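You operate a simulated robot arm through the tools that you are given. There is no shell and no other tool.

You are at the controls of a simulated two-armed robot. One attempt, no reset.

JOB
Pick up the steel stirring stick with one hand, pass it to the other hand and put it on the ledge under the taps.

The check looks at the end state, three seconds after you hand in, the way a careful person would. Anything else that was tipped, shoved, dropped, spilled or broken makes it a failure.

ROBOT AND FRAMES
Two 7-joint arms with two-finger parallel grippers on one trunk, on a base that moves. Base frame: it is fixed to the floor where the robot stands at the start and does not move with it; the origin is under the middle of the robot, x ahead of it, y to its left, z up; the surface under the hand at the start is at about z = 0.86. Lengths are in m, angles in rad, forces in N, time in s.
The left shoulder is at the start at [0.11, 0.169, 1.461], the right one opposite. With the tool pointing down near the work surface each hand reaches from about 0.42 to 0.74 m from the robot's upright axis, wherever it stands, measured 20 degrees to its own side. Places, roughly: ledge under the taps (67x21 cm) [0.78, 1.4, 0.44]. Payload 1.57 kg a hand.
The tool frame of a hand sits at the grasp point between the pads (the TCP): z along the fingers, y along the line on which they close. The tips reach 0.03 m beyond it. The gripper opens to 0.08 m. The fingers are 0.017 m wide and 0.012 m thick; the gripper's body (0.04 by 0.082 m) begins 0.08 m behind the TCP.
Orientation is that of the tool frame in the base frame, as a unit quaternion [w, x, y, z]. With the fingers straight down and closing along the base's y, the tool's x points along the base's -x, its y along +y and its z along -z.

CONTROLS
- The arms move only by the tool nudge_tool. It takes "left_steps", "right_steps" or both (then of equal length, played together; a hand with none holds still); each is a list that holds one entry, the list of rows, each a list of 7 numbers: the shift along the base's x, y, z in m, then the turn, a rotation vector about the base's x, y, z in rad, then the opening, from 0 (shut) to 1 (fully open). In form: [[[x, y, z, ax, ay, az, jaw], ...]]. A call has 1 to 20 rows; each row is the pose to reach, as a shift and turn from the pose commanded when the call began. A row lasts 0.2 s, in which the tool goes at most 0.05 m and 0.15 rad; a call with a longer step from one row to the next is refused whole, and so is a gripper value outside its range. A pose out of reach is approached as far as the arm can. The call stops where the force on the tool passes 40 N (or 10 N more than at its start, if that is more) or the arm is blocked; 0.2 s more then pass. The fingers move at their own pace (about 0.072 m/s each) and stop on an object; they squeeze with about 40 N. The grip force told is the motor's: it shows also when the fingers shut on nothing. Time passes only in rows, and 0.2 s behind the last, so rows that repeat a pose let the fingers close. The reply holds the time, the measured pose of the TCP, the force on the tool along the base axes, the opening and the grip force, in the units named above and with some noise, with the torque about the TCP (base axes, N m) and any sound that the robot's microphone picked up.
- Cameras (640 x 400 px; columns grow to the right, rows downward): "scene" is now at [0.1517, 0.0228, 1.64]; the picture's right is [0.31, -0.95, 0.00], its down [-0.77, -0.25, -0.59] and it looks along [0.56, 0.18, -0.81] (base axes); focal length 258 px, centre (320, 200). "left" rides on the left gripper at [0.072, 0.007, -0.122] in its tool frame; the picture's right is [-0.09, 1.00, 0.00], its down [-0.84, -0.08, -0.54] and it looks along [-0.54, -0.05, 0.84] (tool axes); focal length 238 px, centre (320, 200). "right" rides on the right gripper at [0.072, -0.007, -0.122] in its tool frame; the picture's right is [0.09, 1.00, 0.00], its down [-0.84, 0.08, -0.54] and it looks along [-0.54, 0.05, 0.84] (tool axes); focal length 238 px, centre (320, 200).
- grab_frame(camera): a new picture of that camera. It takes no simulated time.
- move_column(by): slides the trunk up (or, below 0, down) by that many m; the arms and the scene camera ride with it, the base frame stays. It gives what a move gives, with no picture.
- drive_base(legs): drives the robot by 1 to 6 legs, each [ahead, left, turn to the left] in m, m and rad, along the robot's own axes; the way and the turn of a leg run together, so that a leg with both is an arc; at most 1.5 m and 3.142 rad a leg. The arms and the cameras ride along, it lands a little off, and it stops where it bumps. It gives what a move gives.
- pan_tilt(pan, tilt): turns the head with the scene camera to pan (to the left, within 1.501 rad either way) and tilt (down, from -0.506 to 1.204), counted from straight ahead of the robot. It gives what a move gives.
- pixel_to_xyz(camera, pixels): for up to 12 pixels [column, row] of the newest picture of that camera ("zoom" is the newest enlarged one), the place [x, y, z] in the base frame of the surface seen there, good to about 0.003 m. It takes no simulated time.
- inspect(camera, box): a new picture of the part [left, top, right, bottom] of that camera's present view, enlarged. It takes no simulated time.
- close_job(): hands the job in; it is judged then, once.

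Leave the grippers open and the arms clear of the work at the hand-in unless told otherwise.

The tools are called after "Emit:" by a JSON object that holds its "fn" and its "kwargs". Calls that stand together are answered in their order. nudge_tool: Moves the arms, as the interface text tells. Its arguments: {"type":"object","properties":{"left_steps":{"type":"array","items":{"type":"array","items":{"type":"array","items":{"type":"number"}}}},"right_steps":{"type":"array","items":{"type":"array","items":{"type":"array","items":{"type":"number"}}}}},"required":[]} The other tools are called the same way: move_column (by) moves the trunk up or down; drive_base (legs) drives the base; pan_tilt (pan, tilt) turns the head that bears the scene camera; grab_frame (camera) takes a picture; pixel_to_xyz (camera, pixels) gives the place of the surface under pixels of a picture; inspect (camera, box) takes an enlarged picture of a part of a camera's view; close_job () hands the job in.

At the start:

```text
t: 0.0
left_eef_pos: [0.506, 0.4993, 0.9992]
left_ee_rot: [0.0, 0.0, 1.0, 0.0]
left_ft_force: [0.1, 0.3, 0.1]
left_torque: [0.01, -0.03, -0.02]
left_finger_gap: 0.0796
left_grip_force: 0.0
right_eef_pos: [0.7082, -0.0685, 1.092]
right_ee_rot: [0.0, -0.001, 1.0, 0.0]
right_ft_force: [0.4, -0.3, 0.1]
right_torque: [-0.01, -0.01, 0.02]
right_finger_gap: 0.0798
right_grip_force: 0.1
trunk travel left (down, up): [-0.775, 0.115]
robot x, y, heading: [0.0013, 0.0019, 0.003]
head pan, tilt (commanded): [0.314, 0.942]
```

scene: 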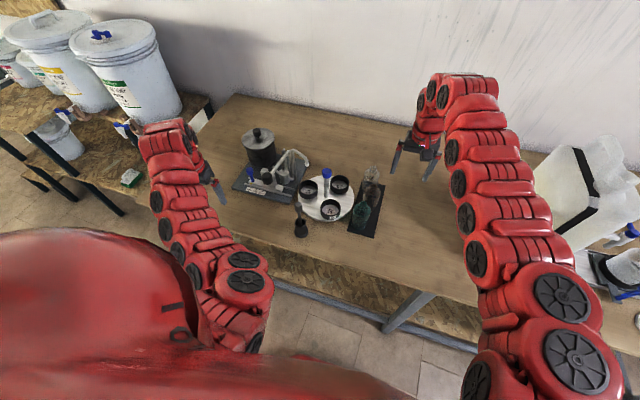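
right: 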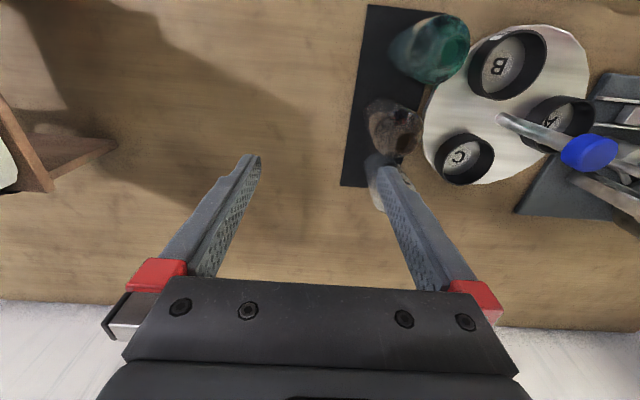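
left: 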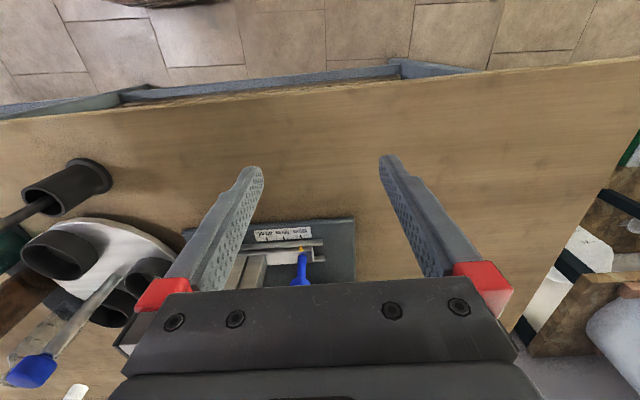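

I'll start by looking more closely at the table: there is something dark upright near pixel (300,220) in the scene view, a carousel with cups, and buckets with taps at the upper left.

Emit:
{"fn": "inspect", "kwargs": {"camera": "scene", "box": [220, 110, 420, 250]}}

Emit:
{"fn": "inspect", "kwargs": {"camera": "scene", "box": [0, 0, 240, 240]}}

Emit:
{"fn": "inspect", "kwargs": {"camera": "left", "box": [0, 140, 200, 400]}}

Emit:
{"fn": "inspect", "kwargs": {"camera": "right", "box": [340, 0, 640, 220]}}

```text
2.86 times, centred on (320, 180) of scene
```

zoom: 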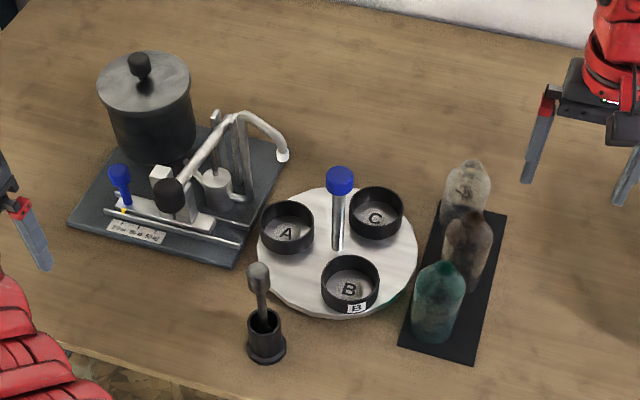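

```text
1.67 times, centred on (120, 120) of scene
```

zoom: 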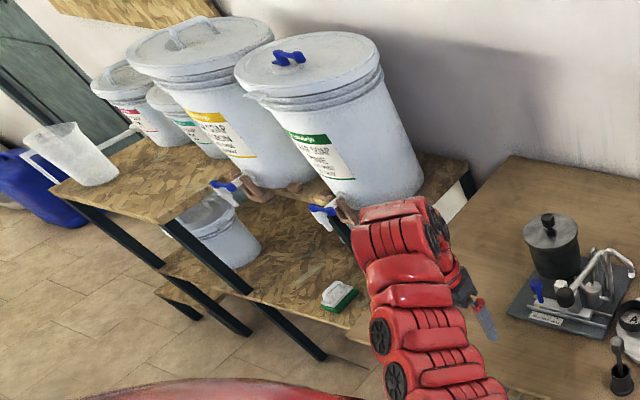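

```text
1.54 times, centred on (100, 270) of left
```

zoom: 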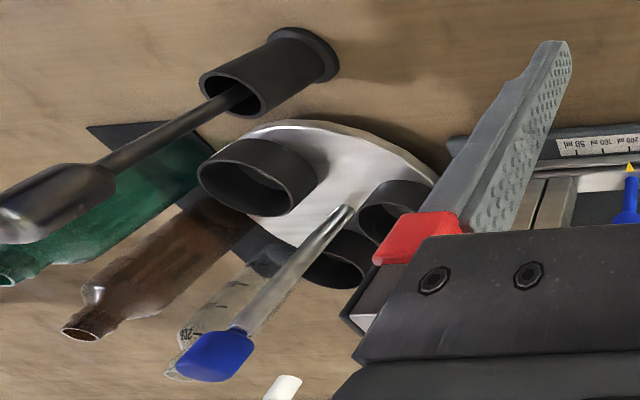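

```text
1.82 times, centred on (490, 110) of right
```

zoom: 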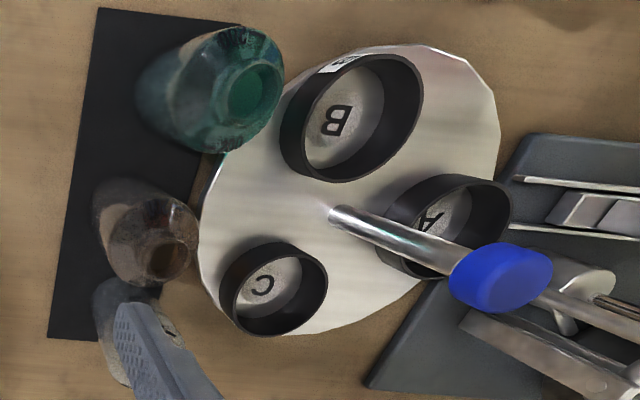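

The picture shows three rod-like things: the dark stick standing in the small black pot (zoom about (258,310)), the blue-capped post of the turntable, and the rails on the dispenser. I'll measure points on these and on the shelves.

Emit:
{"fn": "inspect", "kwargs": {"camera": "scene", "box": [280, 190, 330, 240]}}

Emit:
{"fn": "pixel_to_xyz", "kwargs": {"camera": "scene", "pixels": [[298, 197], [300, 206], [302, 222], [302, 232], [302, 238], [327, 172], [326, 195], [280, 195], [320, 200], [364, 200], [300, 260]]}}

Emit:
{"fn": "inspect", "kwargs": {"camera": "scene", "box": [225, 120, 325, 210]}}

```text
8.00 times, centred on (305, 215) of scene
```

zoom: 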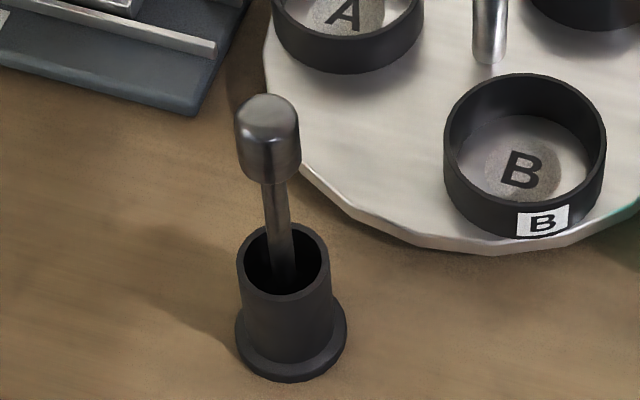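

```text
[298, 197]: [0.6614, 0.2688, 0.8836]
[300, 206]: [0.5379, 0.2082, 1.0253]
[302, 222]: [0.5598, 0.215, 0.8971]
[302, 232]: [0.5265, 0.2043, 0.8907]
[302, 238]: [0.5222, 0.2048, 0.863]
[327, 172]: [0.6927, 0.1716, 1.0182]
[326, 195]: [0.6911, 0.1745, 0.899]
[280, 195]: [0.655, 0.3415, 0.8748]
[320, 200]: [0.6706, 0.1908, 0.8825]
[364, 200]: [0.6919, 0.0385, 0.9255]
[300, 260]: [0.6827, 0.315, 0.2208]
```

```text
4.44 times, centred on (275, 165) of scene
```

zoom: 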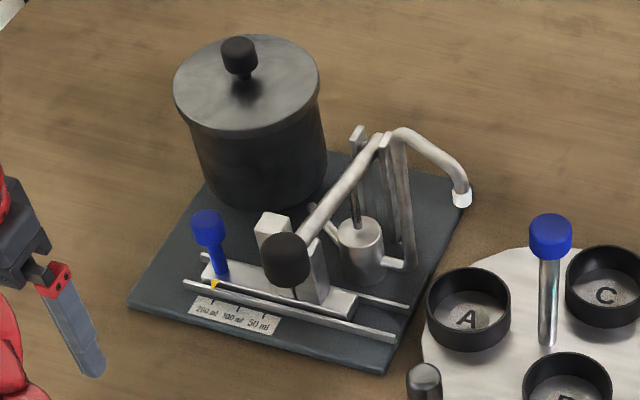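

The stick is the steel pestle-like rod standing in the black pot at about (0.54, 0.205), with its head top near z≈1.03. Before planning I turn the head left to look at the shelves and taps.

Emit:
{"fn": "pan_tilt", "kwargs": {"pan": 1.1, "tilt": 0.65}}

Emit:
{"fn": "grab_frame", "kwargs": {"camera": "scene"}}

```text
t: 1.1
left_eef_pos: [0.5047, 0.5012, 0.9995]
left_ee_rot: [0.0, 0.0, 1.0, 0.0]
left_ft_force: [-0.9, -0.3, 1.3]
left_torque: [-0.01, -0.02, 0.0]
left_finger_gap: 0.0801
left_grip_force: 0.0
right_eef_pos: [0.7081, -0.068, 1.0911]
right_ee_rot: [0.001, 0.0, 1.0, 0.0]
right_ft_force: [0.3, -0.4, 0.1]
right_torque: [0.02, 0.0, 0.02]
right_finger_gap: 0.08
right_grip_force: 0.1
trunk travel left (down, up): [-0.775, 0.115]
robot x, y, heading: [0.0033, 0.0038, -0.001]
head pan, tilt (commanded): [1.1, 0.649]
```

```text
taken
```

scene: 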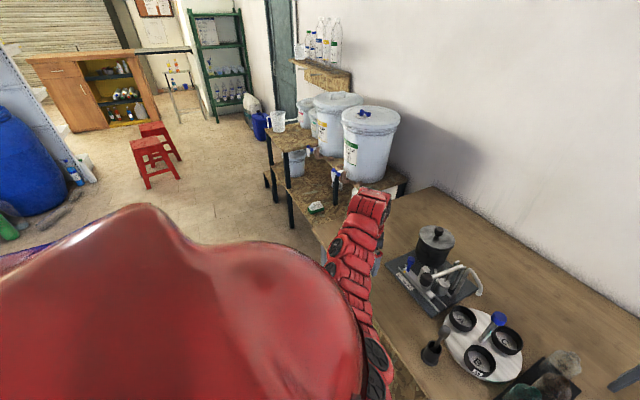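

Emit:
{"fn": "inspect", "kwargs": {"camera": "scene", "box": [240, 70, 420, 250]}}

Emit:
{"fn": "pixel_to_xyz", "kwargs": {"camera": "scene", "pixels": [[316, 208], [330, 195], [300, 195], [295, 160], [335, 175], [308, 152], [305, 185], [350, 175], [275, 180], [290, 130], [340, 205], [325, 235]]}}

```text
2.22 times, centred on (330, 160) of scene
```

zoom: 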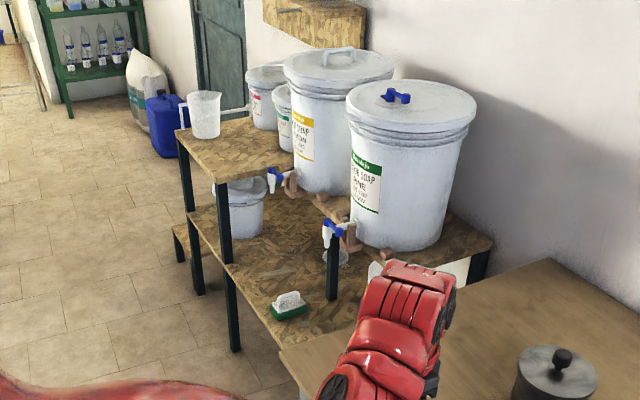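

```text
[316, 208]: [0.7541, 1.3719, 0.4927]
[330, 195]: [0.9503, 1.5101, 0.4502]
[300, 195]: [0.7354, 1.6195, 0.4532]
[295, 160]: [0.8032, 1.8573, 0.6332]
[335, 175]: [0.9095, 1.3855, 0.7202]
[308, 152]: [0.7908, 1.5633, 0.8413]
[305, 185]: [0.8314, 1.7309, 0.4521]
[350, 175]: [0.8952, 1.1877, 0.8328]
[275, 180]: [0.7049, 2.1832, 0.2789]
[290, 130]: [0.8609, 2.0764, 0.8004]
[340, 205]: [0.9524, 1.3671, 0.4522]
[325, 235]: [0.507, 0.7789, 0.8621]
```

The ledge is the lower board (z≈0.45) with the green sponge on it, in front of the posts and below the taps. I measure its edges, the posts and the taps in this zoomed view.

Emit:
{"fn": "inspect", "kwargs": {"camera": "scene", "box": [280, 130, 380, 240]}}

```text
3.64 times, centred on (330, 185) of scene
```

zoom: 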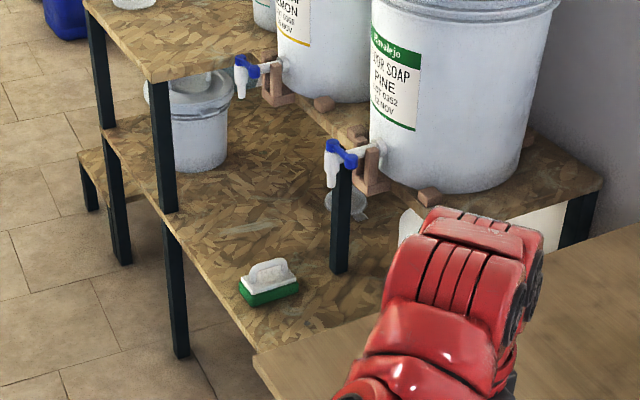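

Emit:
{"fn": "pixel_to_xyz", "kwargs": {"camera": "zoom", "pixels": [[265, 300], [180, 220], [220, 270], [255, 340], [165, 205], [340, 265], [342, 200], [332, 180], [335, 145], [245, 90], [130, 150], [300, 220]]}}

Emit:
{"fn": "pixel_to_xyz", "kwargs": {"camera": "zoom", "pixels": [[270, 110], [330, 125], [370, 190], [430, 195], [400, 230], [150, 75], [230, 50], [165, 190], [350, 205], [330, 305], [240, 225], [260, 370]]}}

```text
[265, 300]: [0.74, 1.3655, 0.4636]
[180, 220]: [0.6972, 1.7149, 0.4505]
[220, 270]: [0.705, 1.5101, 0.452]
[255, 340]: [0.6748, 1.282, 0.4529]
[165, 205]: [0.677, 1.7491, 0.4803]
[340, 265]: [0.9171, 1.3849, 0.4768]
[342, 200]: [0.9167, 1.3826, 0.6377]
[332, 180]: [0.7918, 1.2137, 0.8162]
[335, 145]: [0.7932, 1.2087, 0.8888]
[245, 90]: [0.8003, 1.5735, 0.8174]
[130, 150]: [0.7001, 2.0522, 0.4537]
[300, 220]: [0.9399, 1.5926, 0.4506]
```

```text
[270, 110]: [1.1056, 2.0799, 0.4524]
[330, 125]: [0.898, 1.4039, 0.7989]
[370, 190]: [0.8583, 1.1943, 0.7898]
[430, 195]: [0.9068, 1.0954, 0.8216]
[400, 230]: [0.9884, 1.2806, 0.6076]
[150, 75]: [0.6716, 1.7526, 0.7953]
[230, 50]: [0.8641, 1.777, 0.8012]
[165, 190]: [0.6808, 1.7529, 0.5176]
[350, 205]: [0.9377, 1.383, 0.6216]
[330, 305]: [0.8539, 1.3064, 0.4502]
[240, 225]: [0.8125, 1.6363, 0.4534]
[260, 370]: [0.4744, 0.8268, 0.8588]
```

Measured: ledge top z≈0.452, front edge x≈0.675, running from y≈1.07 to 1.74. The taps hang over it at (0.79, 1.21) and (0.79, 1.57), with lowest parts at z≈0.80. The sponge is at (0.75, 1.37) and the posts are at (0.68, 1.75) and (0.917, 1.385). I turn the head back to the stick to measure it precisely.

Emit:
{"fn": "pan_tilt", "kwargs": {"pan": 0.37, "tilt": 0.95}}

Emit:
{"fn": "inspect", "kwargs": {"camera": "scene", "box": [280, 170, 360, 250]}}

Emit:
{"fn": "inspect", "kwargs": {"camera": "left", "box": [0, 140, 130, 270]}}

```text
t: 2.2
left_eef_pos: [0.5055, 0.4998, 0.9988]
left_ee_rot: [0.0, 0.0, 1.0, 0.0]
left_ft_force: [0.7, 0.4, -0.7]
left_torque: [0.02, 0.03, 0.0]
left_finger_gap: 0.08
left_grip_force: 0.0
right_eef_pos: [0.7085, -0.0675, 1.0914]
right_ee_rot: [0.0, 0.0, 1.0, 0.001]
right_ft_force: [-0.4, -0.4, -0.2]
right_torque: [-0.01, 0.0, 0.01]
right_finger_gap: 0.0802
right_grip_force: 0.0
trunk travel left (down, up): [-0.775, 0.115]
robot x, y, heading: [-0.0006, 0.0003, -0.003]
head pan, tilt (commanded): [0.37, 0.949]
```

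```text
5.00 times, centred on (320, 210) of scene
```

zoom: 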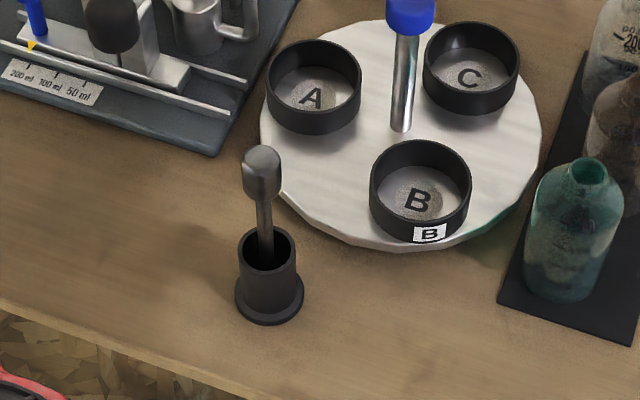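

```text
3.08 times, centred on (65, 205) of left
```

zoom: 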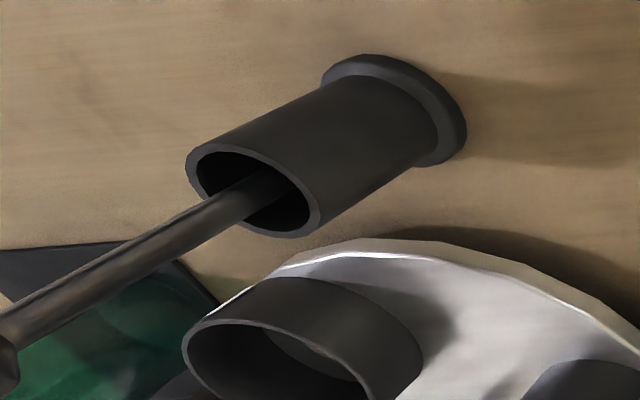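

Both views show the stick leaning slightly in its pot. I read points on the rod and pot rim from the left-camera zoom, then from a fresh scene zoom.

Emit:
{"fn": "pixel_to_xyz", "kwargs": {"camera": "zoom", "pixels": [[230, 205], [160, 240], [80, 285], [30, 315], [195, 170], [320, 215], [250, 160], [340, 70], [450, 150], [395, 60], [270, 185]]}}

Emit:
{"fn": "inspect", "kwargs": {"camera": "scene", "box": [300, 190, 350, 240]}}

```text
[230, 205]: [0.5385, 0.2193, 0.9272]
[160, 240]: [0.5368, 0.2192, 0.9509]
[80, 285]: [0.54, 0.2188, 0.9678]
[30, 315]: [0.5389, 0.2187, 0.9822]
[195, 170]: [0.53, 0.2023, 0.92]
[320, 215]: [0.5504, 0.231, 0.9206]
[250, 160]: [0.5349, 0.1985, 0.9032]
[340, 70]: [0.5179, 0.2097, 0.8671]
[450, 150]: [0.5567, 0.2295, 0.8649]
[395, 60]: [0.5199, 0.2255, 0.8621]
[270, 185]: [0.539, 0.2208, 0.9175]
```

```text
8.00 times, centred on (325, 215) of scene
```

zoom: 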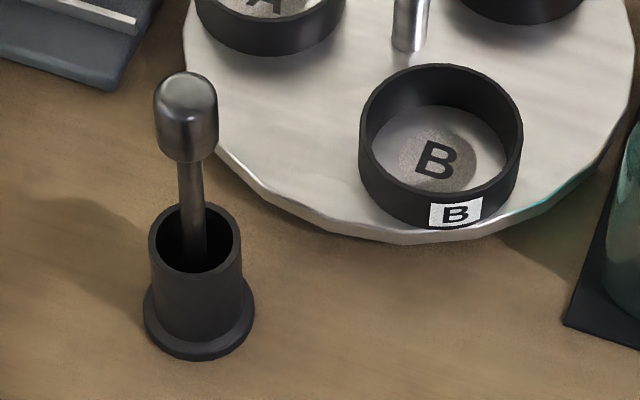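

Emit:
{"fn": "pixel_to_xyz", "kwargs": {"camera": "zoom", "pixels": [[186, 80], [186, 100], [186, 125], [186, 150], [160, 120], [212, 120], [192, 175], [194, 200], [198, 240], [160, 240], [235, 250], [195, 265]]}}

Emit:
{"fn": "grab_frame", "kwargs": {"camera": "left"}}

```text
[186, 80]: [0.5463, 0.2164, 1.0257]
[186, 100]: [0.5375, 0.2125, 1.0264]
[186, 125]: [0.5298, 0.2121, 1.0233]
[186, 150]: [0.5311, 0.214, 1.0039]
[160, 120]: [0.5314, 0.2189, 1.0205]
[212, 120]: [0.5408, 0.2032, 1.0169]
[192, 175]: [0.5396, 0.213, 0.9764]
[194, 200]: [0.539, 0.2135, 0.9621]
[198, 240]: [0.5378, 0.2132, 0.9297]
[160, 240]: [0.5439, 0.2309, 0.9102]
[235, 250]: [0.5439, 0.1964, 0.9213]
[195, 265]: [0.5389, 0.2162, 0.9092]
```

```text
taken
```

left: 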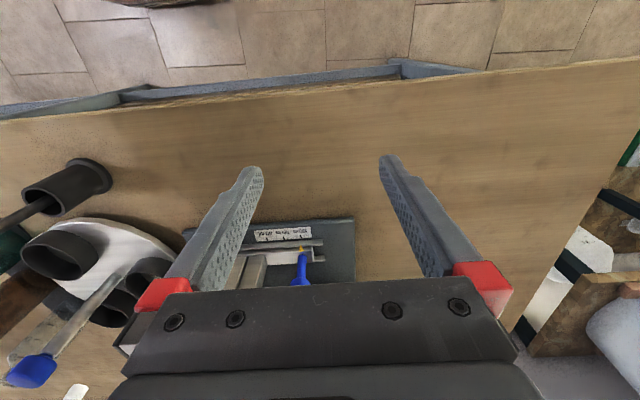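

The stick stands almost upright with its axis at about (0.541, 0.215). The head runs from z≈0.992 to 1.028 and the pot rim is at z≈0.921. My plan:
- The left hand lifts it by the head from above and turns it level, pointing right.
- The right hand takes the rod from above near its fingertips.
- The right hand lays it on the ledge.

First I move the right hand up and back from the bottles and test whether it can yaw +90°.

Emit:
{"fn": "nudge_tool", "kwargs": {"right_steps": [[[0, 0, 0.05, 0, 0, 0, 1], [0, 0, 0.1, 0, 0, 0, 1], [-0.02, -0.02, 0.11, 0, 0, 0.14, 1], [-0.04, -0.04, 0.11, 0, 0, 0.28, 1], [-0.06, -0.06, 0.11, 0, 0, 0.42, 1], [-0.08, -0.08, 0.11, 0, 0, 0.56, 1], [-0.1, -0.1, 0.11, 0, 0, 0.7, 1], [-0.12, -0.12, 0.11, 0, 0, 0.84, 1], [-0.14, -0.14, 0.11, 0, 0, 0.98, 1], [-0.15, -0.16, 0.11, 0, 0, 1.12, 1], [-0.15, -0.18, 0.11, 0, 0, 1.26, 1], [-0.15, -0.18, 0.11, 0, 0, 1.4, 1], [-0.15, -0.18, 0.11, 0, 0, 1.5, 1], [-0.15, -0.18, 0.11, 0, 0, 1.571, 1]]]}}

Emit:
{"fn": "grab_frame", "kwargs": {"camera": "scene"}}

```text
t: 5.2
left_eef_pos: [0.5061, 0.5003, 1.0003]
left_ee_rot: [-0.001, 0.0, 1.0, 0.0]
left_ft_force: [0.7, 0.0, -0.6]
left_torque: [0.01, 0.05, -0.03]
left_finger_gap: 0.0802
left_grip_force: 0.0
right_eef_pos: [0.6141, -0.2584, 1.1939]
right_ee_rot: [0.001, -0.706, 0.708, 0.002]
right_ft_force: [0.9, -0.4, -0.6]
right_torque: [-0.02, 0.0, 0.01]
right_finger_gap: 0.0801
right_grip_force: 0.0
right hand out of reach, approached as far as the arm can: row 6, 7, 8, 9, 10, 11, 12, 13, 14
trunk travel left (down, up): [-0.775, 0.115]
robot x, y, heading: [-0.0022, 0.0023, 0.003]
head pan, tilt (commanded): [0.37, 0.949]
```

```text
taken
```

scene: 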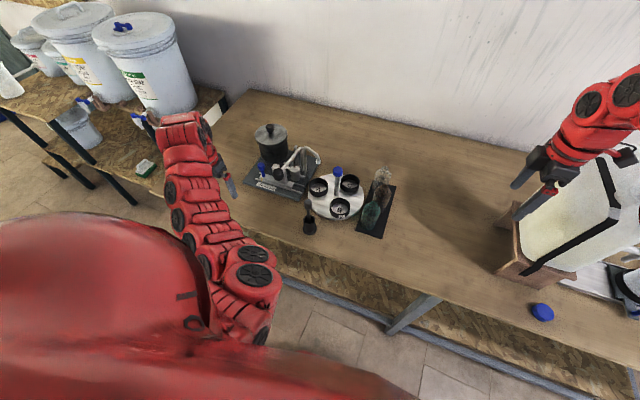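

The right hand yawed fine but stopped at (0.614, -0.258, 1.194); the fold limits how far back it goes at that height. A pale jug in a wooden holder sits near it at pixel (580,210), so I check the distances. I also check the pump parts near the left hand's path.

Emit:
{"fn": "pixel_to_xyz", "kwargs": {"camera": "scene", "pixels": [[585, 200], [610, 170], [530, 215], [505, 240], [543, 312], [545, 190], [522, 180], [262, 170], [279, 172], [271, 128], [300, 150], [318, 155]]}}

Emit:
{"fn": "grab_frame", "kwargs": {"camera": "right"}}

```text
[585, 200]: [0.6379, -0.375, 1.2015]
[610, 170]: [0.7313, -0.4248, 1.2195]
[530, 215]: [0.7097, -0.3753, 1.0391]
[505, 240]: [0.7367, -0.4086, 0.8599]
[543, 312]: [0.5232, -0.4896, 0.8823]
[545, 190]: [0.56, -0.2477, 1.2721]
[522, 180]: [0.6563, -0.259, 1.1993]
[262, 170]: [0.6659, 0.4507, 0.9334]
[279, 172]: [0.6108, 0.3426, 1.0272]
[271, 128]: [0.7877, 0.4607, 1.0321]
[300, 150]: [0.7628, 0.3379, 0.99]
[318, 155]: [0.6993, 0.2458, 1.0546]
```

```text
taken
```

right: 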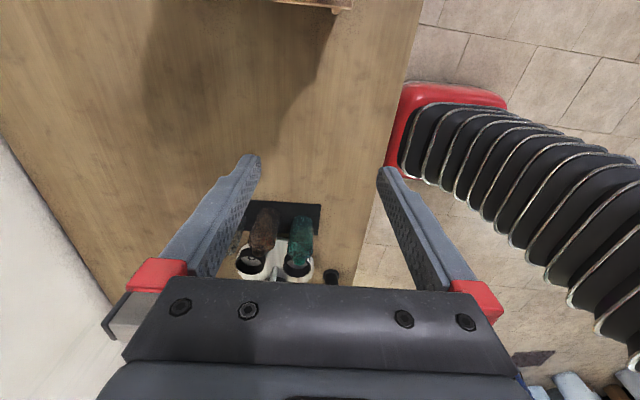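

The jug's top corner is at (0.64, -0.375, 1.20), only centimetres from the right hand. I move the right hand left by 0.10 m to clear it. In the same rows the left hand goes up to z≈1.13 and across toward the point above the stick. The pump knobs top out at 1.055 with x≥0.61, so they are clear.

Emit:
{"fn": "nudge_tool", "kwargs": {"right_steps": [[[0.01, 0.02, 0, 0, 0, 0, 1], [0.02, 0.04, 0, 0, 0, 0, 1], [0.03, 0.06, 0, 0, 0, 0, 1], [0.04, 0.08, 0, 0, 0, 0, 1], [0.05, 0.1, 0, 0, 0, 0, 1], [0.05, 0.1, 0, 0, 0, 0, 1], [0.05, 0.1, 0, 0, 0, 0, 1], [0.05, 0.1, 0, 0, 0, 0, 1], [0.05, 0.1, 0, 0, 0, 0, 1], [0.05, 0.1, 0, 0, 0, 0, 1]]], "left_steps": [[[0, 0, 0.045, 0, 0, 0, 1], [0, 0, 0.09, 0, 0, 0, 1], [0, -0.01, 0.13, 0, 0, 0, 1], [0.005, -0.05, 0.13, 0, 0, 0, 1], [0.01, -0.09, 0.13, 0, 0, 0, 1], [0.015, -0.13, 0.13, 0, 0, 0, 1], [0.02, -0.17, 0.13, 0, 0, 0, 1], [0.025, -0.21, 0.13, 0, 0, 0, 1], [0.03, -0.25, 0.13, 0, 0, 0, 1], [0.035, -0.285, 0.13, 0, 0, 0, 1]]]}}

Emit:
{"fn": "grab_frame", "kwargs": {"camera": "scene"}}

Emit:
{"fn": "grab_frame", "kwargs": {"camera": "left"}}

```text
t: 7.4
left_eef_pos: [0.6365, 0.2826, 1.052]
left_ee_rot: [0.0, 0.0, 1.0, 0.002]
left_ft_force: [-0.3, -0.5, 0.3]
left_torque: [0.13, 0.05, 0.02]
left_finger_gap: 0.0799
left_grip_force: 0.2
left hand out of reach, approached as far as the arm can: row 1, 2, 3, 4, 5, 6, 7, 8, 9, 10
right_eef_pos: [0.6643, -0.1608, 1.1909]
right_ee_rot: [0.001, -0.707, 0.707, 0.002]
right_ft_force: [1.0, -0.3, 0.1]
right_torque: [0.08, 0.02, -0.02]
right_finger_gap: 0.08
right_grip_force: 0.1
trunk travel left (down, up): [-0.775, 0.115]
robot x, y, heading: [0.0022, -0.0016, -0.001]
head pan, tilt (commanded): [0.37, 0.949]
```

```text
taken
```

scene: 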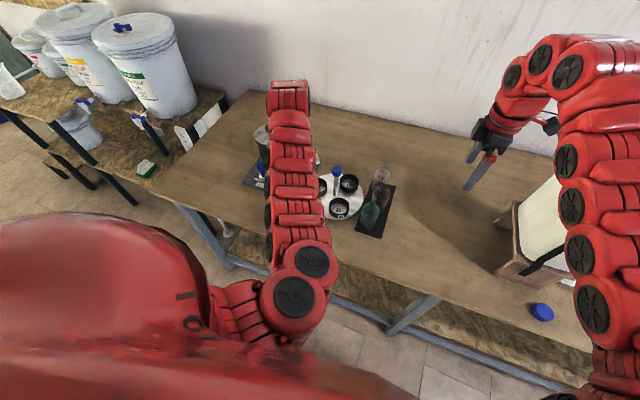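

```text
taken
```

left: 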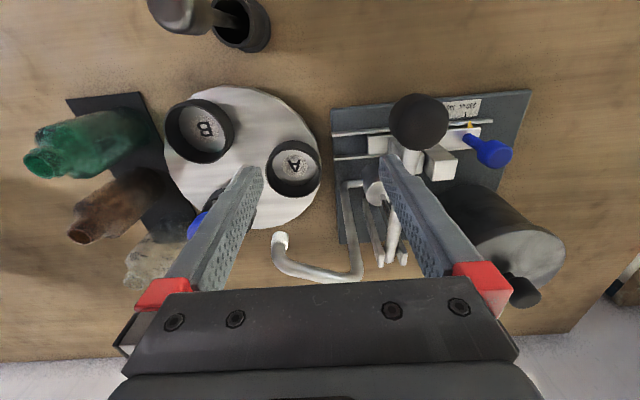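

The left hand could not reach that pose. It got pushed forward to (0.637, 0.283, 1.052), with its fingertips near the pump lever and spout, though the forces read zero. The arm is too folded at this height. Raising the trunk lifts both hands straight up clear of the pump and also improves reach, so I do that now.

Emit:
{"fn": "move_column", "kwargs": {"by": 0.11}}

Emit:
{"fn": "grab_frame", "kwargs": {"camera": "left"}}

Emit:
{"fn": "grab_frame", "kwargs": {"camera": "scene"}}

```text
t: 8.8
left_eef_pos: [0.634, 0.2866, 1.1612]
left_ee_rot: [0.001, 0.0, 1.0, 0.001]
left_ft_force: [-0.8, 0.1, -0.4]
left_torque: [-0.02, -0.03, -0.01]
left_finger_gap: 0.08
left_grip_force: 0.0
right_eef_pos: [0.6634, -0.1565, 1.3033]
right_ee_rot: [0.0, 0.707, -0.707, 0.0]
right_ft_force: [0.4, -0.5, 0.8]
right_torque: [-0.01, 0.04, 0.03]
right_finger_gap: 0.0801
right_grip_force: 0.1
trunk travel left (down, up): [-0.885, 0.005]
robot x, y, heading: [-0.0028, 0.001, -0.002]
head pan, tilt (commanded): [0.37, 0.949]
```

```text
taken
```

left: 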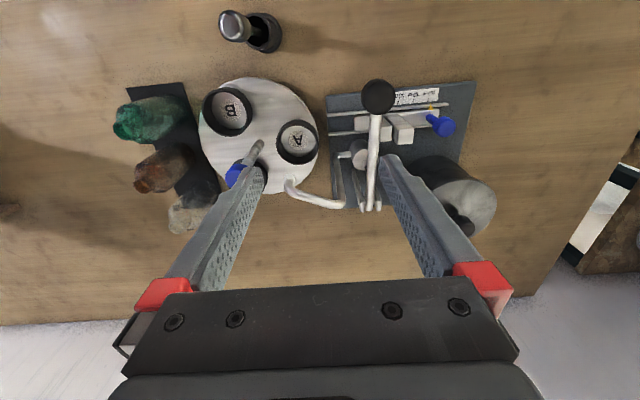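

```text
taken
```

scene: 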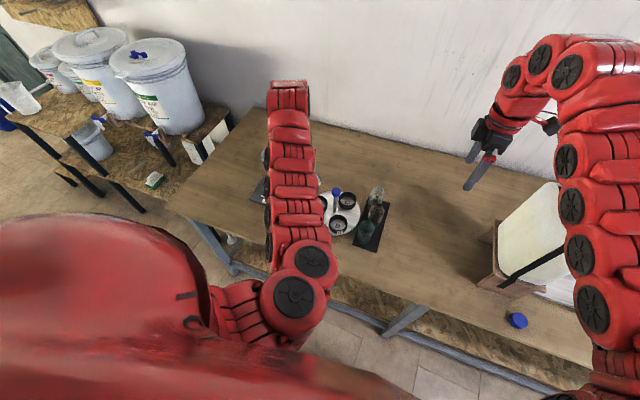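

The hands are clear and the pump looks undisturbed. The left hand works best about 0.70 m out from the trunk. I drive 0.12 m straight back, which puts the hand at about (0.514, 0.287) next to the stick at a comfortable reach.

Emit:
{"fn": "drive_base", "kwargs": {"legs": [[-0.12, 0, 0]]}}

Emit:
{"fn": "grab_frame", "kwargs": {"camera": "left"}}

```text
t: 10.1
left_eef_pos: [0.5172, 0.2859, 1.1615]
left_ee_rot: [0.0, 0.0, 1.0, 0.0]
left_ft_force: [-0.2, -0.8, -0.1]
left_torque: [0.0, -0.01, -0.02]
left_finger_gap: 0.08
left_grip_force: 0.1
right_eef_pos: [0.5463, -0.1555, 1.302]
right_ee_rot: [-0.001, -0.707, 0.707, 0.0]
right_ft_force: [-0.3, -0.1, 0.6]
right_torque: [0.04, 0.02, 0.01]
right_finger_gap: 0.08
right_grip_force: 0.0
trunk travel left (down, up): [-0.885, 0.005]
robot x, y, heading: [-0.1217, -0.0023, 0.001]
head pan, tilt (commanded): [0.37, 0.949]
```

```text
taken
```

left: 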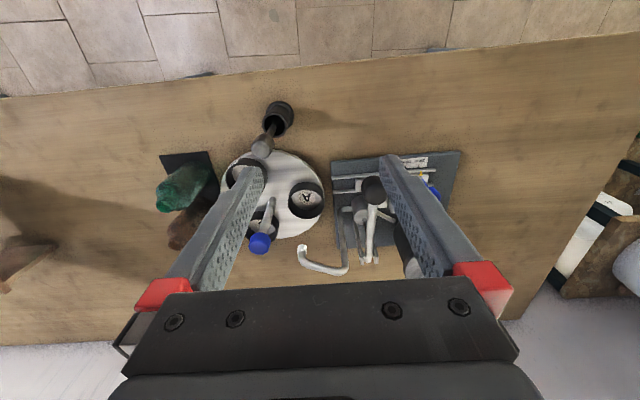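

Everything is intact and the left hand is at (0.517, 0.286, 1.161). I shift it +0.024 in x and -0.071 in y, staying at this height, and then check.

Emit:
{"fn": "nudge_tool", "kwargs": {"left_steps": [[[0.008, -0.024, 0, 0, 0, 0, 1], [0.016, -0.048, 0, 0, 0, 0, 1], [0.024, -0.071, 0, 0, 0, 0, 1], [0.024, -0.071, 0, 0, 0, 0, 1]]]}}

Emit:
{"fn": "grab_frame", "kwargs": {"camera": "left"}}

Emit:
{"fn": "grab_frame", "kwargs": {"camera": "scene"}}

```text
t: 11.1
left_eef_pos: [0.5415, 0.214, 1.1605]
left_ee_rot: [0.0, 0.001, 1.0, 0.0]
left_ft_force: [-0.7, 0.9, -0.9]
left_torque: [0.01, -0.01, -0.04]
left_finger_gap: 0.0802
left_grip_force: 0.1
right_eef_pos: [0.5451, -0.1555, 1.3026]
right_ee_rot: [0.0, -0.707, 0.707, 0.001]
right_ft_force: [0.3, -0.5, -0.1]
right_torque: [0.02, 0.03, -0.02]
right_finger_gap: 0.08
right_grip_force: 0.0
trunk travel left (down, up): [-0.885, 0.005]
robot x, y, heading: [-0.1197, 0.0026, -0.001]
head pan, tilt (commanded): [0.37, 0.949]
```

```text
taken
```

left: 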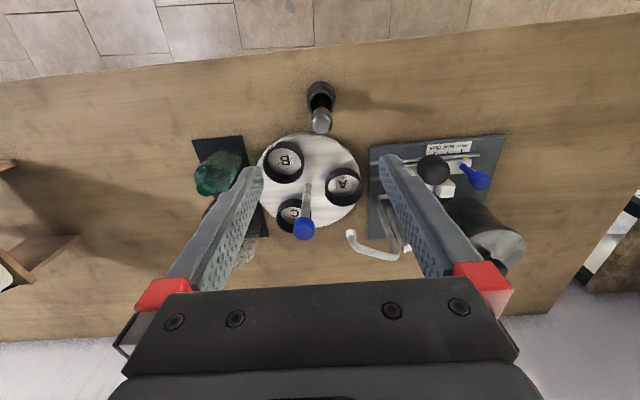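

```text
taken
```

scene: 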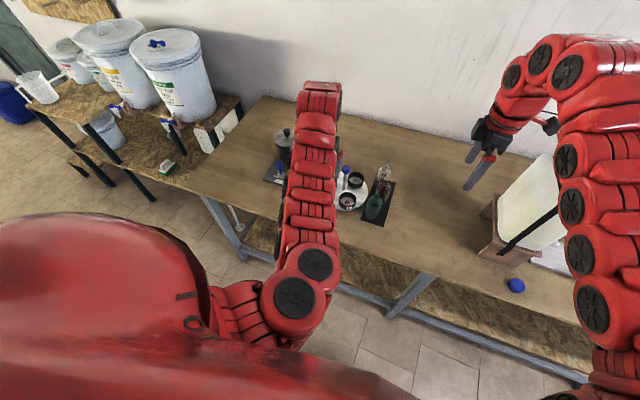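

The left hand is now at (0.5415, 0.214, 1.1605), and the stick's head shows at (321,118) between the fingers. I re-measure the stick from this camera before going down.

Emit:
{"fn": "inspect", "kwargs": {"camera": "left", "box": [280, 60, 360, 140]}}

```text
5.00 times, centred on (320, 100) of left
```

zoom: 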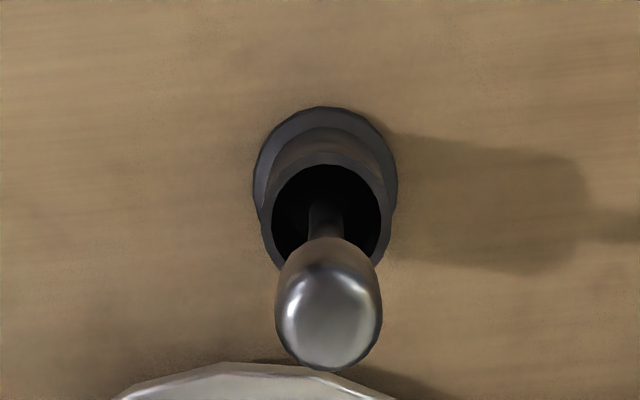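

Emit:
{"fn": "pixel_to_xyz", "kwargs": {"camera": "zoom", "pixels": [[328, 310], [328, 350], [285, 320], [375, 320], [328, 280], [328, 250], [326, 215], [275, 220], [378, 220], [325, 168]]}}

```text
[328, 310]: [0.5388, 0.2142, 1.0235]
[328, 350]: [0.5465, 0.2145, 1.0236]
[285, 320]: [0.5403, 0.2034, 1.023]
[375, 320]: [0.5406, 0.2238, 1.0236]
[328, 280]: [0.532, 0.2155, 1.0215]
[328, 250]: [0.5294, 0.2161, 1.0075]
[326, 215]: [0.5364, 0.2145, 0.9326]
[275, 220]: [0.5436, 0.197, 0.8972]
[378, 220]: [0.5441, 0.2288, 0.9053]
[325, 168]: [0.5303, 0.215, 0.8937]
```

The head is centred at (0.540, 0.214) with its top at z≈1.024, and the hand is aligned within 2 mm. I descend 0.155 m to TCP z≈1.005 with the fingers open. The tips will be at 0.975, above the pot rim at 0.921.

Emit:
{"fn": "nudge_tool", "kwargs": {"left_steps": [[[-0.001, 0, -0.03, 0, 0, 0, 1], [-0.001, 0, -0.06, 0, 0, 0, 1], [-0.001, 0, -0.09, 0, 0, 0, 1], [-0.001, 0, -0.115, 0, 0, 0, 1], [-0.001, 0, -0.135, 0, 0, 0, 1], [-0.001, 0, -0.155, 0, 0, 0, 1], [-0.001, 0, -0.155, 0, 0, 0, 1]]]}}

Emit:
{"fn": "grab_frame", "kwargs": {"camera": "left"}}

```text
t: 12.7
left_eef_pos: [0.5408, 0.2151, 1.0053]
left_ee_rot: [0.001, -0.001, 1.0, 0.001]
left_ft_force: [0.1, -0.3, 0.3]
left_torque: [-0.01, -0.02, -0.01]
left_finger_gap: 0.0798
left_grip_force: 0.0
right_eef_pos: [0.544, -0.156, 1.3031]
right_ee_rot: [0.0, 0.707, -0.707, 0.0]
right_ft_force: [-0.2, -0.2, -0.5]
right_torque: [-0.01, -0.03, 0.0]
right_finger_gap: 0.0802
right_grip_force: 0.1
trunk travel left (down, up): [-0.885, 0.005]
robot x, y, heading: [-0.1183, 0.0026, -0.002]
head pan, tilt (commanded): [0.37, 0.949]
```

```text
taken
```

left: 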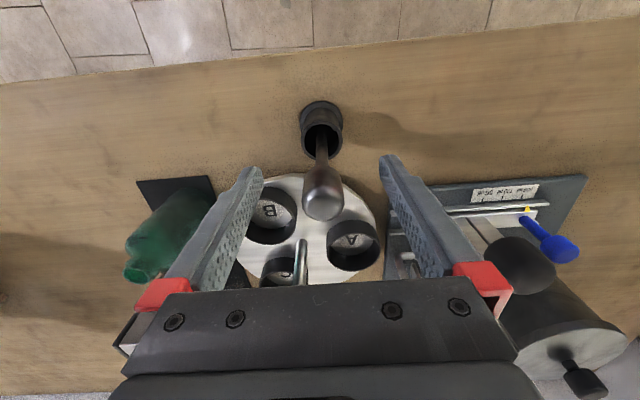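

The head at (322,190) sits centrally between the open fingers. I close the left gripper on it, holding still for about a second.

Emit:
{"fn": "nudge_tool", "kwargs": {"left_steps": [[[0, 0, 0, 0, 0, 0, 0.3], [0, 0, 0, 0, 0, 0, 0], [0, 0, 0, 0, 0, 0, 0], [0, 0, 0, 0, 0, 0, 0], [0, 0, 0, 0, 0, 0, 0]]]}}

Emit:
{"fn": "grab_frame", "kwargs": {"camera": "left"}}

```text
t: 13.9
left_eef_pos: [0.5412, 0.2152, 1.0042]
left_ee_rot: [0.001, 0.0, 1.0, 0.001]
left_ft_force: [0.5, -0.4, 0.2]
left_torque: [-0.06, -0.03, -0.01]
left_finger_gap: 0.0229
left_grip_force: 35.3
right_eef_pos: [0.5441, -0.1561, 1.3032]
right_ee_rot: [0.001, 0.707, -0.707, 0.0]
right_ft_force: [0.5, 0.2, 1.1]
right_torque: [-0.02, 0.02, -0.02]
right_finger_gap: 0.0799
right_grip_force: 0.0
trunk travel left (down, up): [-0.885, 0.005]
robot x, y, heading: [-0.1199, 0.0013, 0.004]
head pan, tilt (commanded): [0.37, 0.949]
```

```text
taken
```

left: 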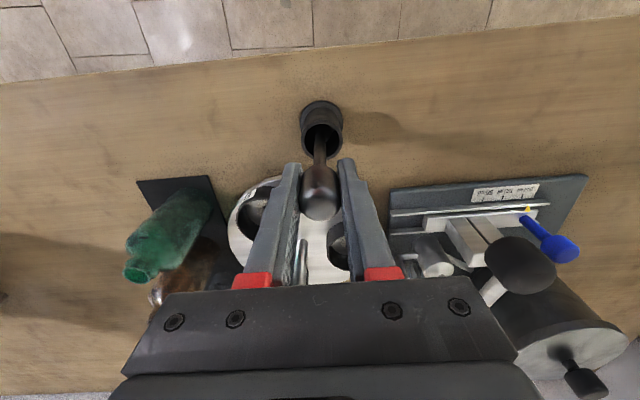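

The left hand grips the head with a gap of 0.023 m. I lift straight up in small steps, first 0.06 m to check that the pot stays put.

Emit:
{"fn": "nudge_tool", "kwargs": {"left_steps": [[[0, 0, 0.01, 0, 0, 0, 0], [0, 0, 0.025, 0, 0, 0, 0], [0, 0, 0.04, 0, 0, 0, 0], [0, 0, 0.06, 0, 0, 0, 0]]]}}

Emit:
{"fn": "grab_frame", "kwargs": {"camera": "left"}}

```text
t: 14.9
left_eef_pos: [0.5391, 0.2152, 1.0682]
left_ee_rot: [0.001, 0.0, 1.0, 0.002]
left_ft_force: [0.2, -0.3, -0.2]
left_torque: [-0.04, 0.0, -0.02]
left_finger_gap: 0.0226
left_grip_force: 35.1
right_eef_pos: [0.5444, -0.1556, 1.303]
right_ee_rot: [0.0, -0.707, 0.707, 0.0]
right_ft_force: [-0.2, 0.7, 0.0]
right_torque: [-0.03, 0.03, -0.03]
right_finger_gap: 0.0798
right_grip_force: 0.1
trunk travel left (down, up): [-0.885, 0.005]
robot x, y, heading: [-0.1142, -0.0003, 0.002]
head pan, tilt (commanded): [0.37, 0.949]
```

```text
taken
```

left: 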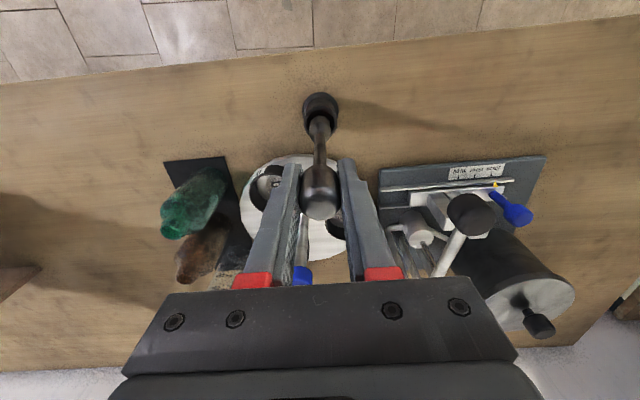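

The pot stays put and the stick is sliding out; a thicker lower end is showing at (320,125). I keep lifting straight up, slowly.

Emit:
{"fn": "nudge_tool", "kwargs": {"left_steps": [[[0, 0, 0.015, 0, 0, 0, 0], [0, 0, 0.03, 0, 0, 0, 0], [0, 0, 0.045, 0, 0, 0, 0], [0, 0, 0.06, 0, 0, 0, 0], [0, 0, 0.075, 0, 0, 0, 0], [0, 0, 0.09, 0, 0, 0, 0]]]}}

Emit:
{"fn": "grab_frame", "kwargs": {"camera": "left"}}

Emit:
{"fn": "grab_frame", "kwargs": {"camera": "right"}}

```text
t: 16.3
left_eef_pos: [0.5391, 0.215, 1.1577]
left_ee_rot: [0.001, 0.0, 1.0, 0.001]
left_ft_force: [-0.5, 0.1, -0.7]
left_torque: [0.04, -0.03, -0.01]
left_finger_gap: 0.0228
left_grip_force: 35.4
right_eef_pos: [0.5458, -0.1567, 1.3035]
right_ee_rot: [0.001, 0.707, -0.707, 0.0]
right_ft_force: [-0.4, 0.3, 0.2]
right_torque: [0.01, 0.0, 0.0]
right_finger_gap: 0.0801
right_grip_force: 0.2
trunk travel left (down, up): [-0.885, 0.005]
robot x, y, heading: [-0.1148, 0.001, 0.002]
head pan, tilt (commanded): [0.37, 0.949]
```

```text
taken
```

left: 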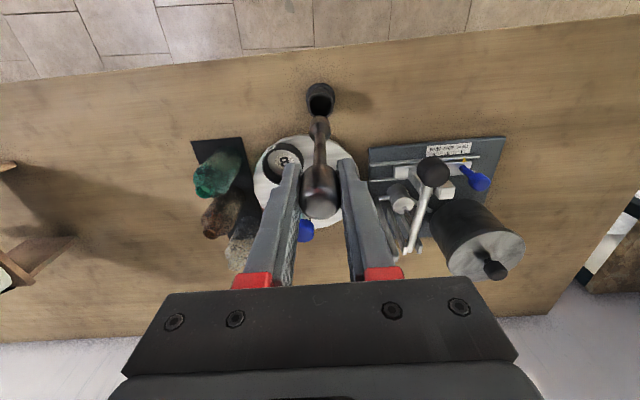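

```text
taken
```

right: 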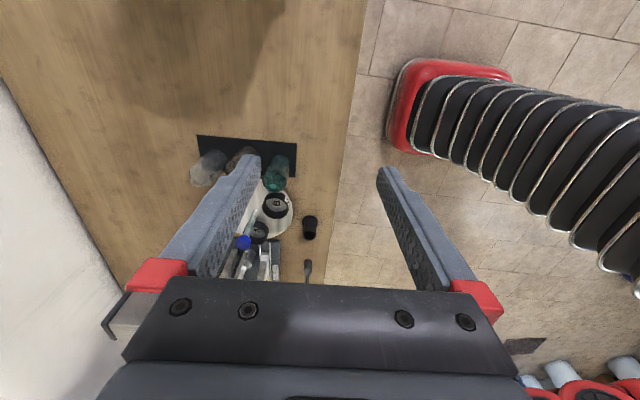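

The stick is free of the pot, which stays standing. I zoom in with the right camera around (308,275) to see the stick's shape and where it ends.

Emit:
{"fn": "inspect", "kwargs": {"camera": "right", "box": [240, 190, 360, 285]}}

Emit:
{"fn": "inspect", "kwargs": {"camera": "left", "box": [270, 70, 370, 230]}}

```text
4.21 times, centred on (300, 238) of right
```

zoom: 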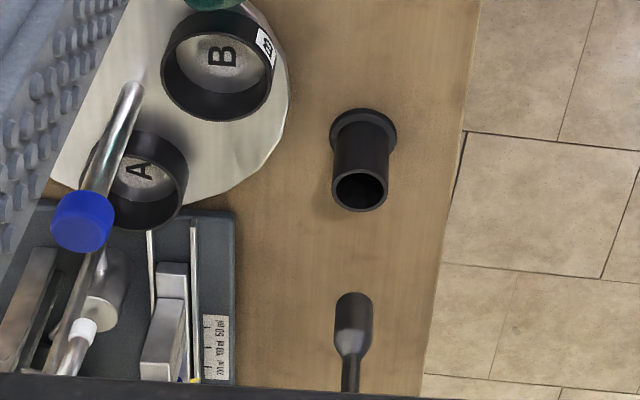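

```text
2.50 times, centred on (320, 150) of left
```

zoom: 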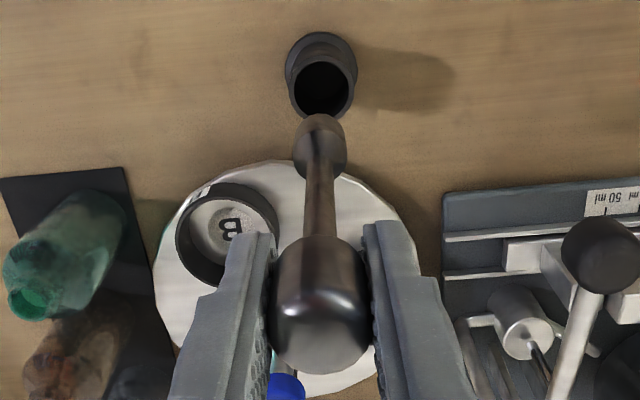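

The stick is dumbbell-shaped: a 22 mm head at each end with a roughly 10 mm rod between. I measure points along it from this left zoom.

Emit:
{"fn": "pixel_to_xyz", "kwargs": {"camera": "zoom", "pixels": [[322, 120], [322, 135], [322, 150], [321, 165], [321, 185], [320, 205], [320, 230], [320, 245], [320, 270], [320, 320], [300, 145], [345, 145]]}}

Emit:
{"fn": "inspect", "kwargs": {"camera": "right", "box": [280, 240, 340, 285]}}

```text
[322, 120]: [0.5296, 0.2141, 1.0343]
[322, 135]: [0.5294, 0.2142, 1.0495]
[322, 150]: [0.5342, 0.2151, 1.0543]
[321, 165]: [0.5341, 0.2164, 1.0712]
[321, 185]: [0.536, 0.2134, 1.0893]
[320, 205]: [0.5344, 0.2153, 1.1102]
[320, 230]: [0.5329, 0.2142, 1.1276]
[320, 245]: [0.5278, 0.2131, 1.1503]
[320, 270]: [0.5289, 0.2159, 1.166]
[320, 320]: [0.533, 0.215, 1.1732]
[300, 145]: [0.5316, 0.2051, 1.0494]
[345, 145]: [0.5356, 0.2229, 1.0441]
```

```text
8.89 times, centred on (310, 262) of right
```

zoom: 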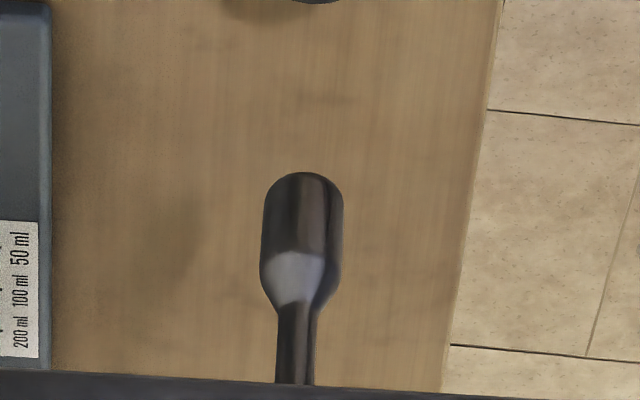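

Emit:
{"fn": "pixel_to_xyz", "kwargs": {"camera": "zoom", "pixels": [[303, 178], [303, 200], [300, 240], [295, 290], [295, 320], [295, 350], [295, 375]]}}

```text
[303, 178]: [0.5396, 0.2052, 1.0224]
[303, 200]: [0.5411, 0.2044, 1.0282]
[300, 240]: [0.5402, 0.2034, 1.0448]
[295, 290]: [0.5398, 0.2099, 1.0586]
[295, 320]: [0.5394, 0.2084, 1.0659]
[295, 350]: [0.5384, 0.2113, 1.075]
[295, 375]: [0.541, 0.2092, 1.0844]
```

The stick spans z≈1.020 to 1.178, about 0.158 m long. The free rod lies 0.035–0.098 m beyond the left TCP. Now I turn the left hand about the base x axis by -90° in small rows, raising it 3 cm, so the stick lies level and points right. I do the first half now.

Emit:
{"fn": "nudge_tool", "kwargs": {"left_steps": [[[0, 0, 0.01, -0.1, 0, 0, 0], [0, 0, 0.02, -0.2, 0, 0, 0], [0, 0, 0.03, -0.3, 0, 0, 0], [0, 0, 0.03, -0.4, 0, 0, 0], [0, 0, 0.03, -0.5, 0, 0, 0], [0, 0, 0.03, -0.6, 0, 0, 0], [0, 0, 0.03, -0.7, 0, 0, 0], [0, 0, 0.03, -0.8, 0, 0, 0]]]}}

Emit:
{"fn": "grab_frame", "kwargs": {"camera": "scene"}}

Emit:
{"fn": "grab_frame", "kwargs": {"camera": "right"}}

```text
t: 18.1
left_eef_pos: [0.5394, 0.2156, 1.185]
left_ee_rot: [0.001, -0.001, 0.921, -0.39]
left_ft_force: [-0.5, 0.4, -0.6]
left_torque: [0.02, 0.01, 0.0]
left_finger_gap: 0.0226
left_grip_force: 35.0
right_eef_pos: [0.5459, -0.1554, 1.3029]
right_ee_rot: [-0.001, -0.707, 0.707, 0.0]
right_ft_force: [-0.1, -0.3, 0.0]
right_torque: [-0.02, 0.03, 0.02]
right_finger_gap: 0.0802
right_grip_force: 0.0
trunk travel left (down, up): [-0.885, 0.005]
robot x, y, heading: [-0.1165, -0.0003, 0.003]
head pan, tilt (commanded): [0.37, 0.949]
```

```text
taken
```

scene: 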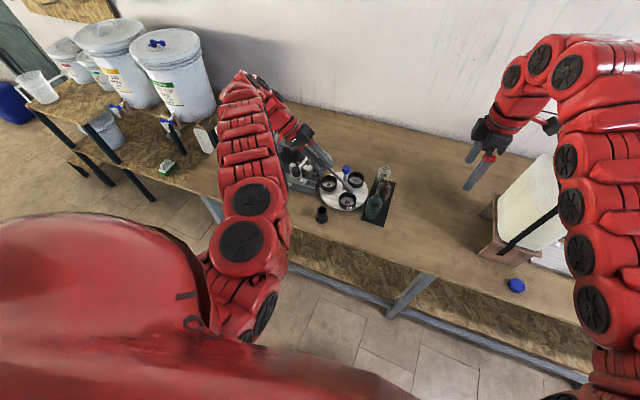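

```text
taken
```

right: 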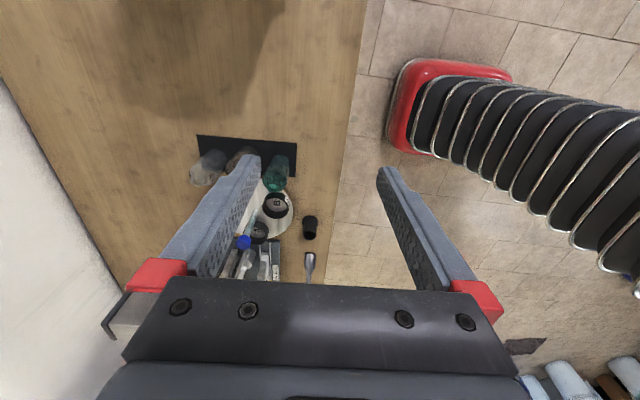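

The tilt is going well: the left forearm swings outward, the stick stays firmly held and the table objects are untouched. I finish the second half of the turn.

Emit:
{"fn": "nudge_tool", "kwargs": {"left_steps": [[[0, 0, 0, -0.1, 0, 0, 0], [0, 0, 0, -0.2, 0, 0, 0], [0, 0, 0, -0.3, 0, 0, 0], [0, 0, 0, -0.4, 0, 0, 0], [0, 0, 0, -0.5, 0, 0, 0], [0, 0, 0, -0.6, 0, 0, 0], [0, 0, 0, -0.7, 0, 0, 0], [0, 0, 0, -0.771, 0, 0, 0]]]}}

Emit:
{"fn": "grab_frame", "kwargs": {"camera": "scene"}}

Emit:
{"fn": "grab_frame", "kwargs": {"camera": "left"}}

Emit:
{"fn": "grab_frame", "kwargs": {"camera": "right"}}

```text
t: 19.9
left_eef_pos: [0.4776, 0.1788, 1.2039]
left_ee_rot: [0.001, 0.0, -0.707, 0.707]
left_ft_force: [-0.2, 0.2, -1.4]
left_torque: [-0.1, -0.01, -0.02]
left_finger_gap: 0.021
left_grip_force: 34.2
left hand out of reach, approached as far as the arm can: row 3, 4, 5, 6, 7, 8
right_eef_pos: [0.5453, -0.1554, 1.3031]
right_ee_rot: [-0.001, -0.707, 0.708, 0.0]
right_ft_force: [-0.3, -0.5, 0.3]
right_torque: [0.01, 0.02, 0.02]
right_finger_gap: 0.0799
right_grip_force: 0.1
trunk travel left (down, up): [-0.885, 0.005]
robot x, y, heading: [-0.1187, -0.0005, 0.004]
head pan, tilt (commanded): [0.37, 0.949]
```

```text
taken
```

scene: 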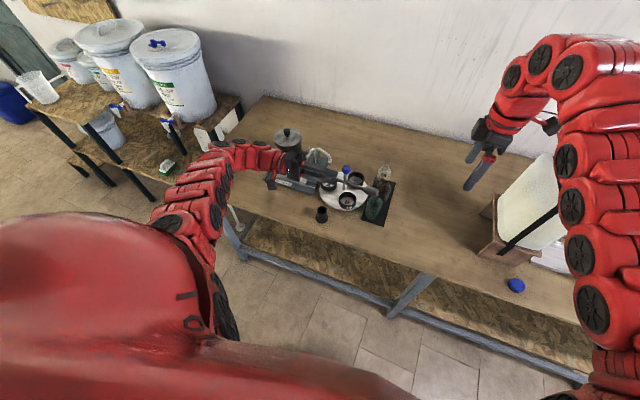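

```text
taken
```

left: 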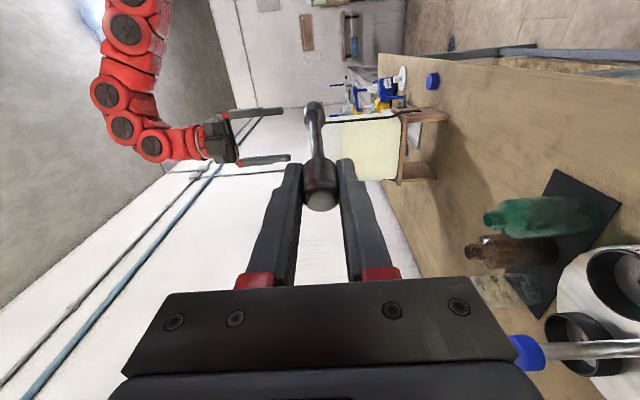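

```text
taken
```

right: 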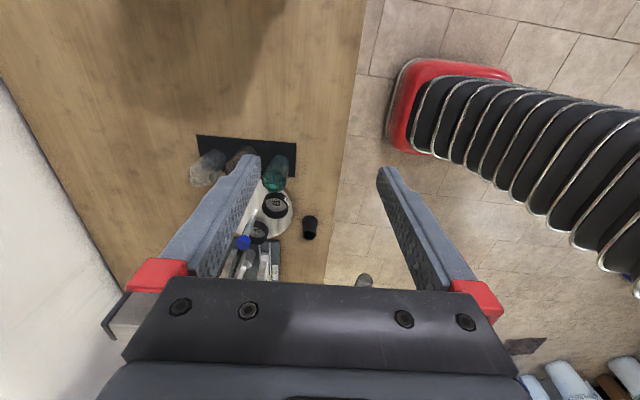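

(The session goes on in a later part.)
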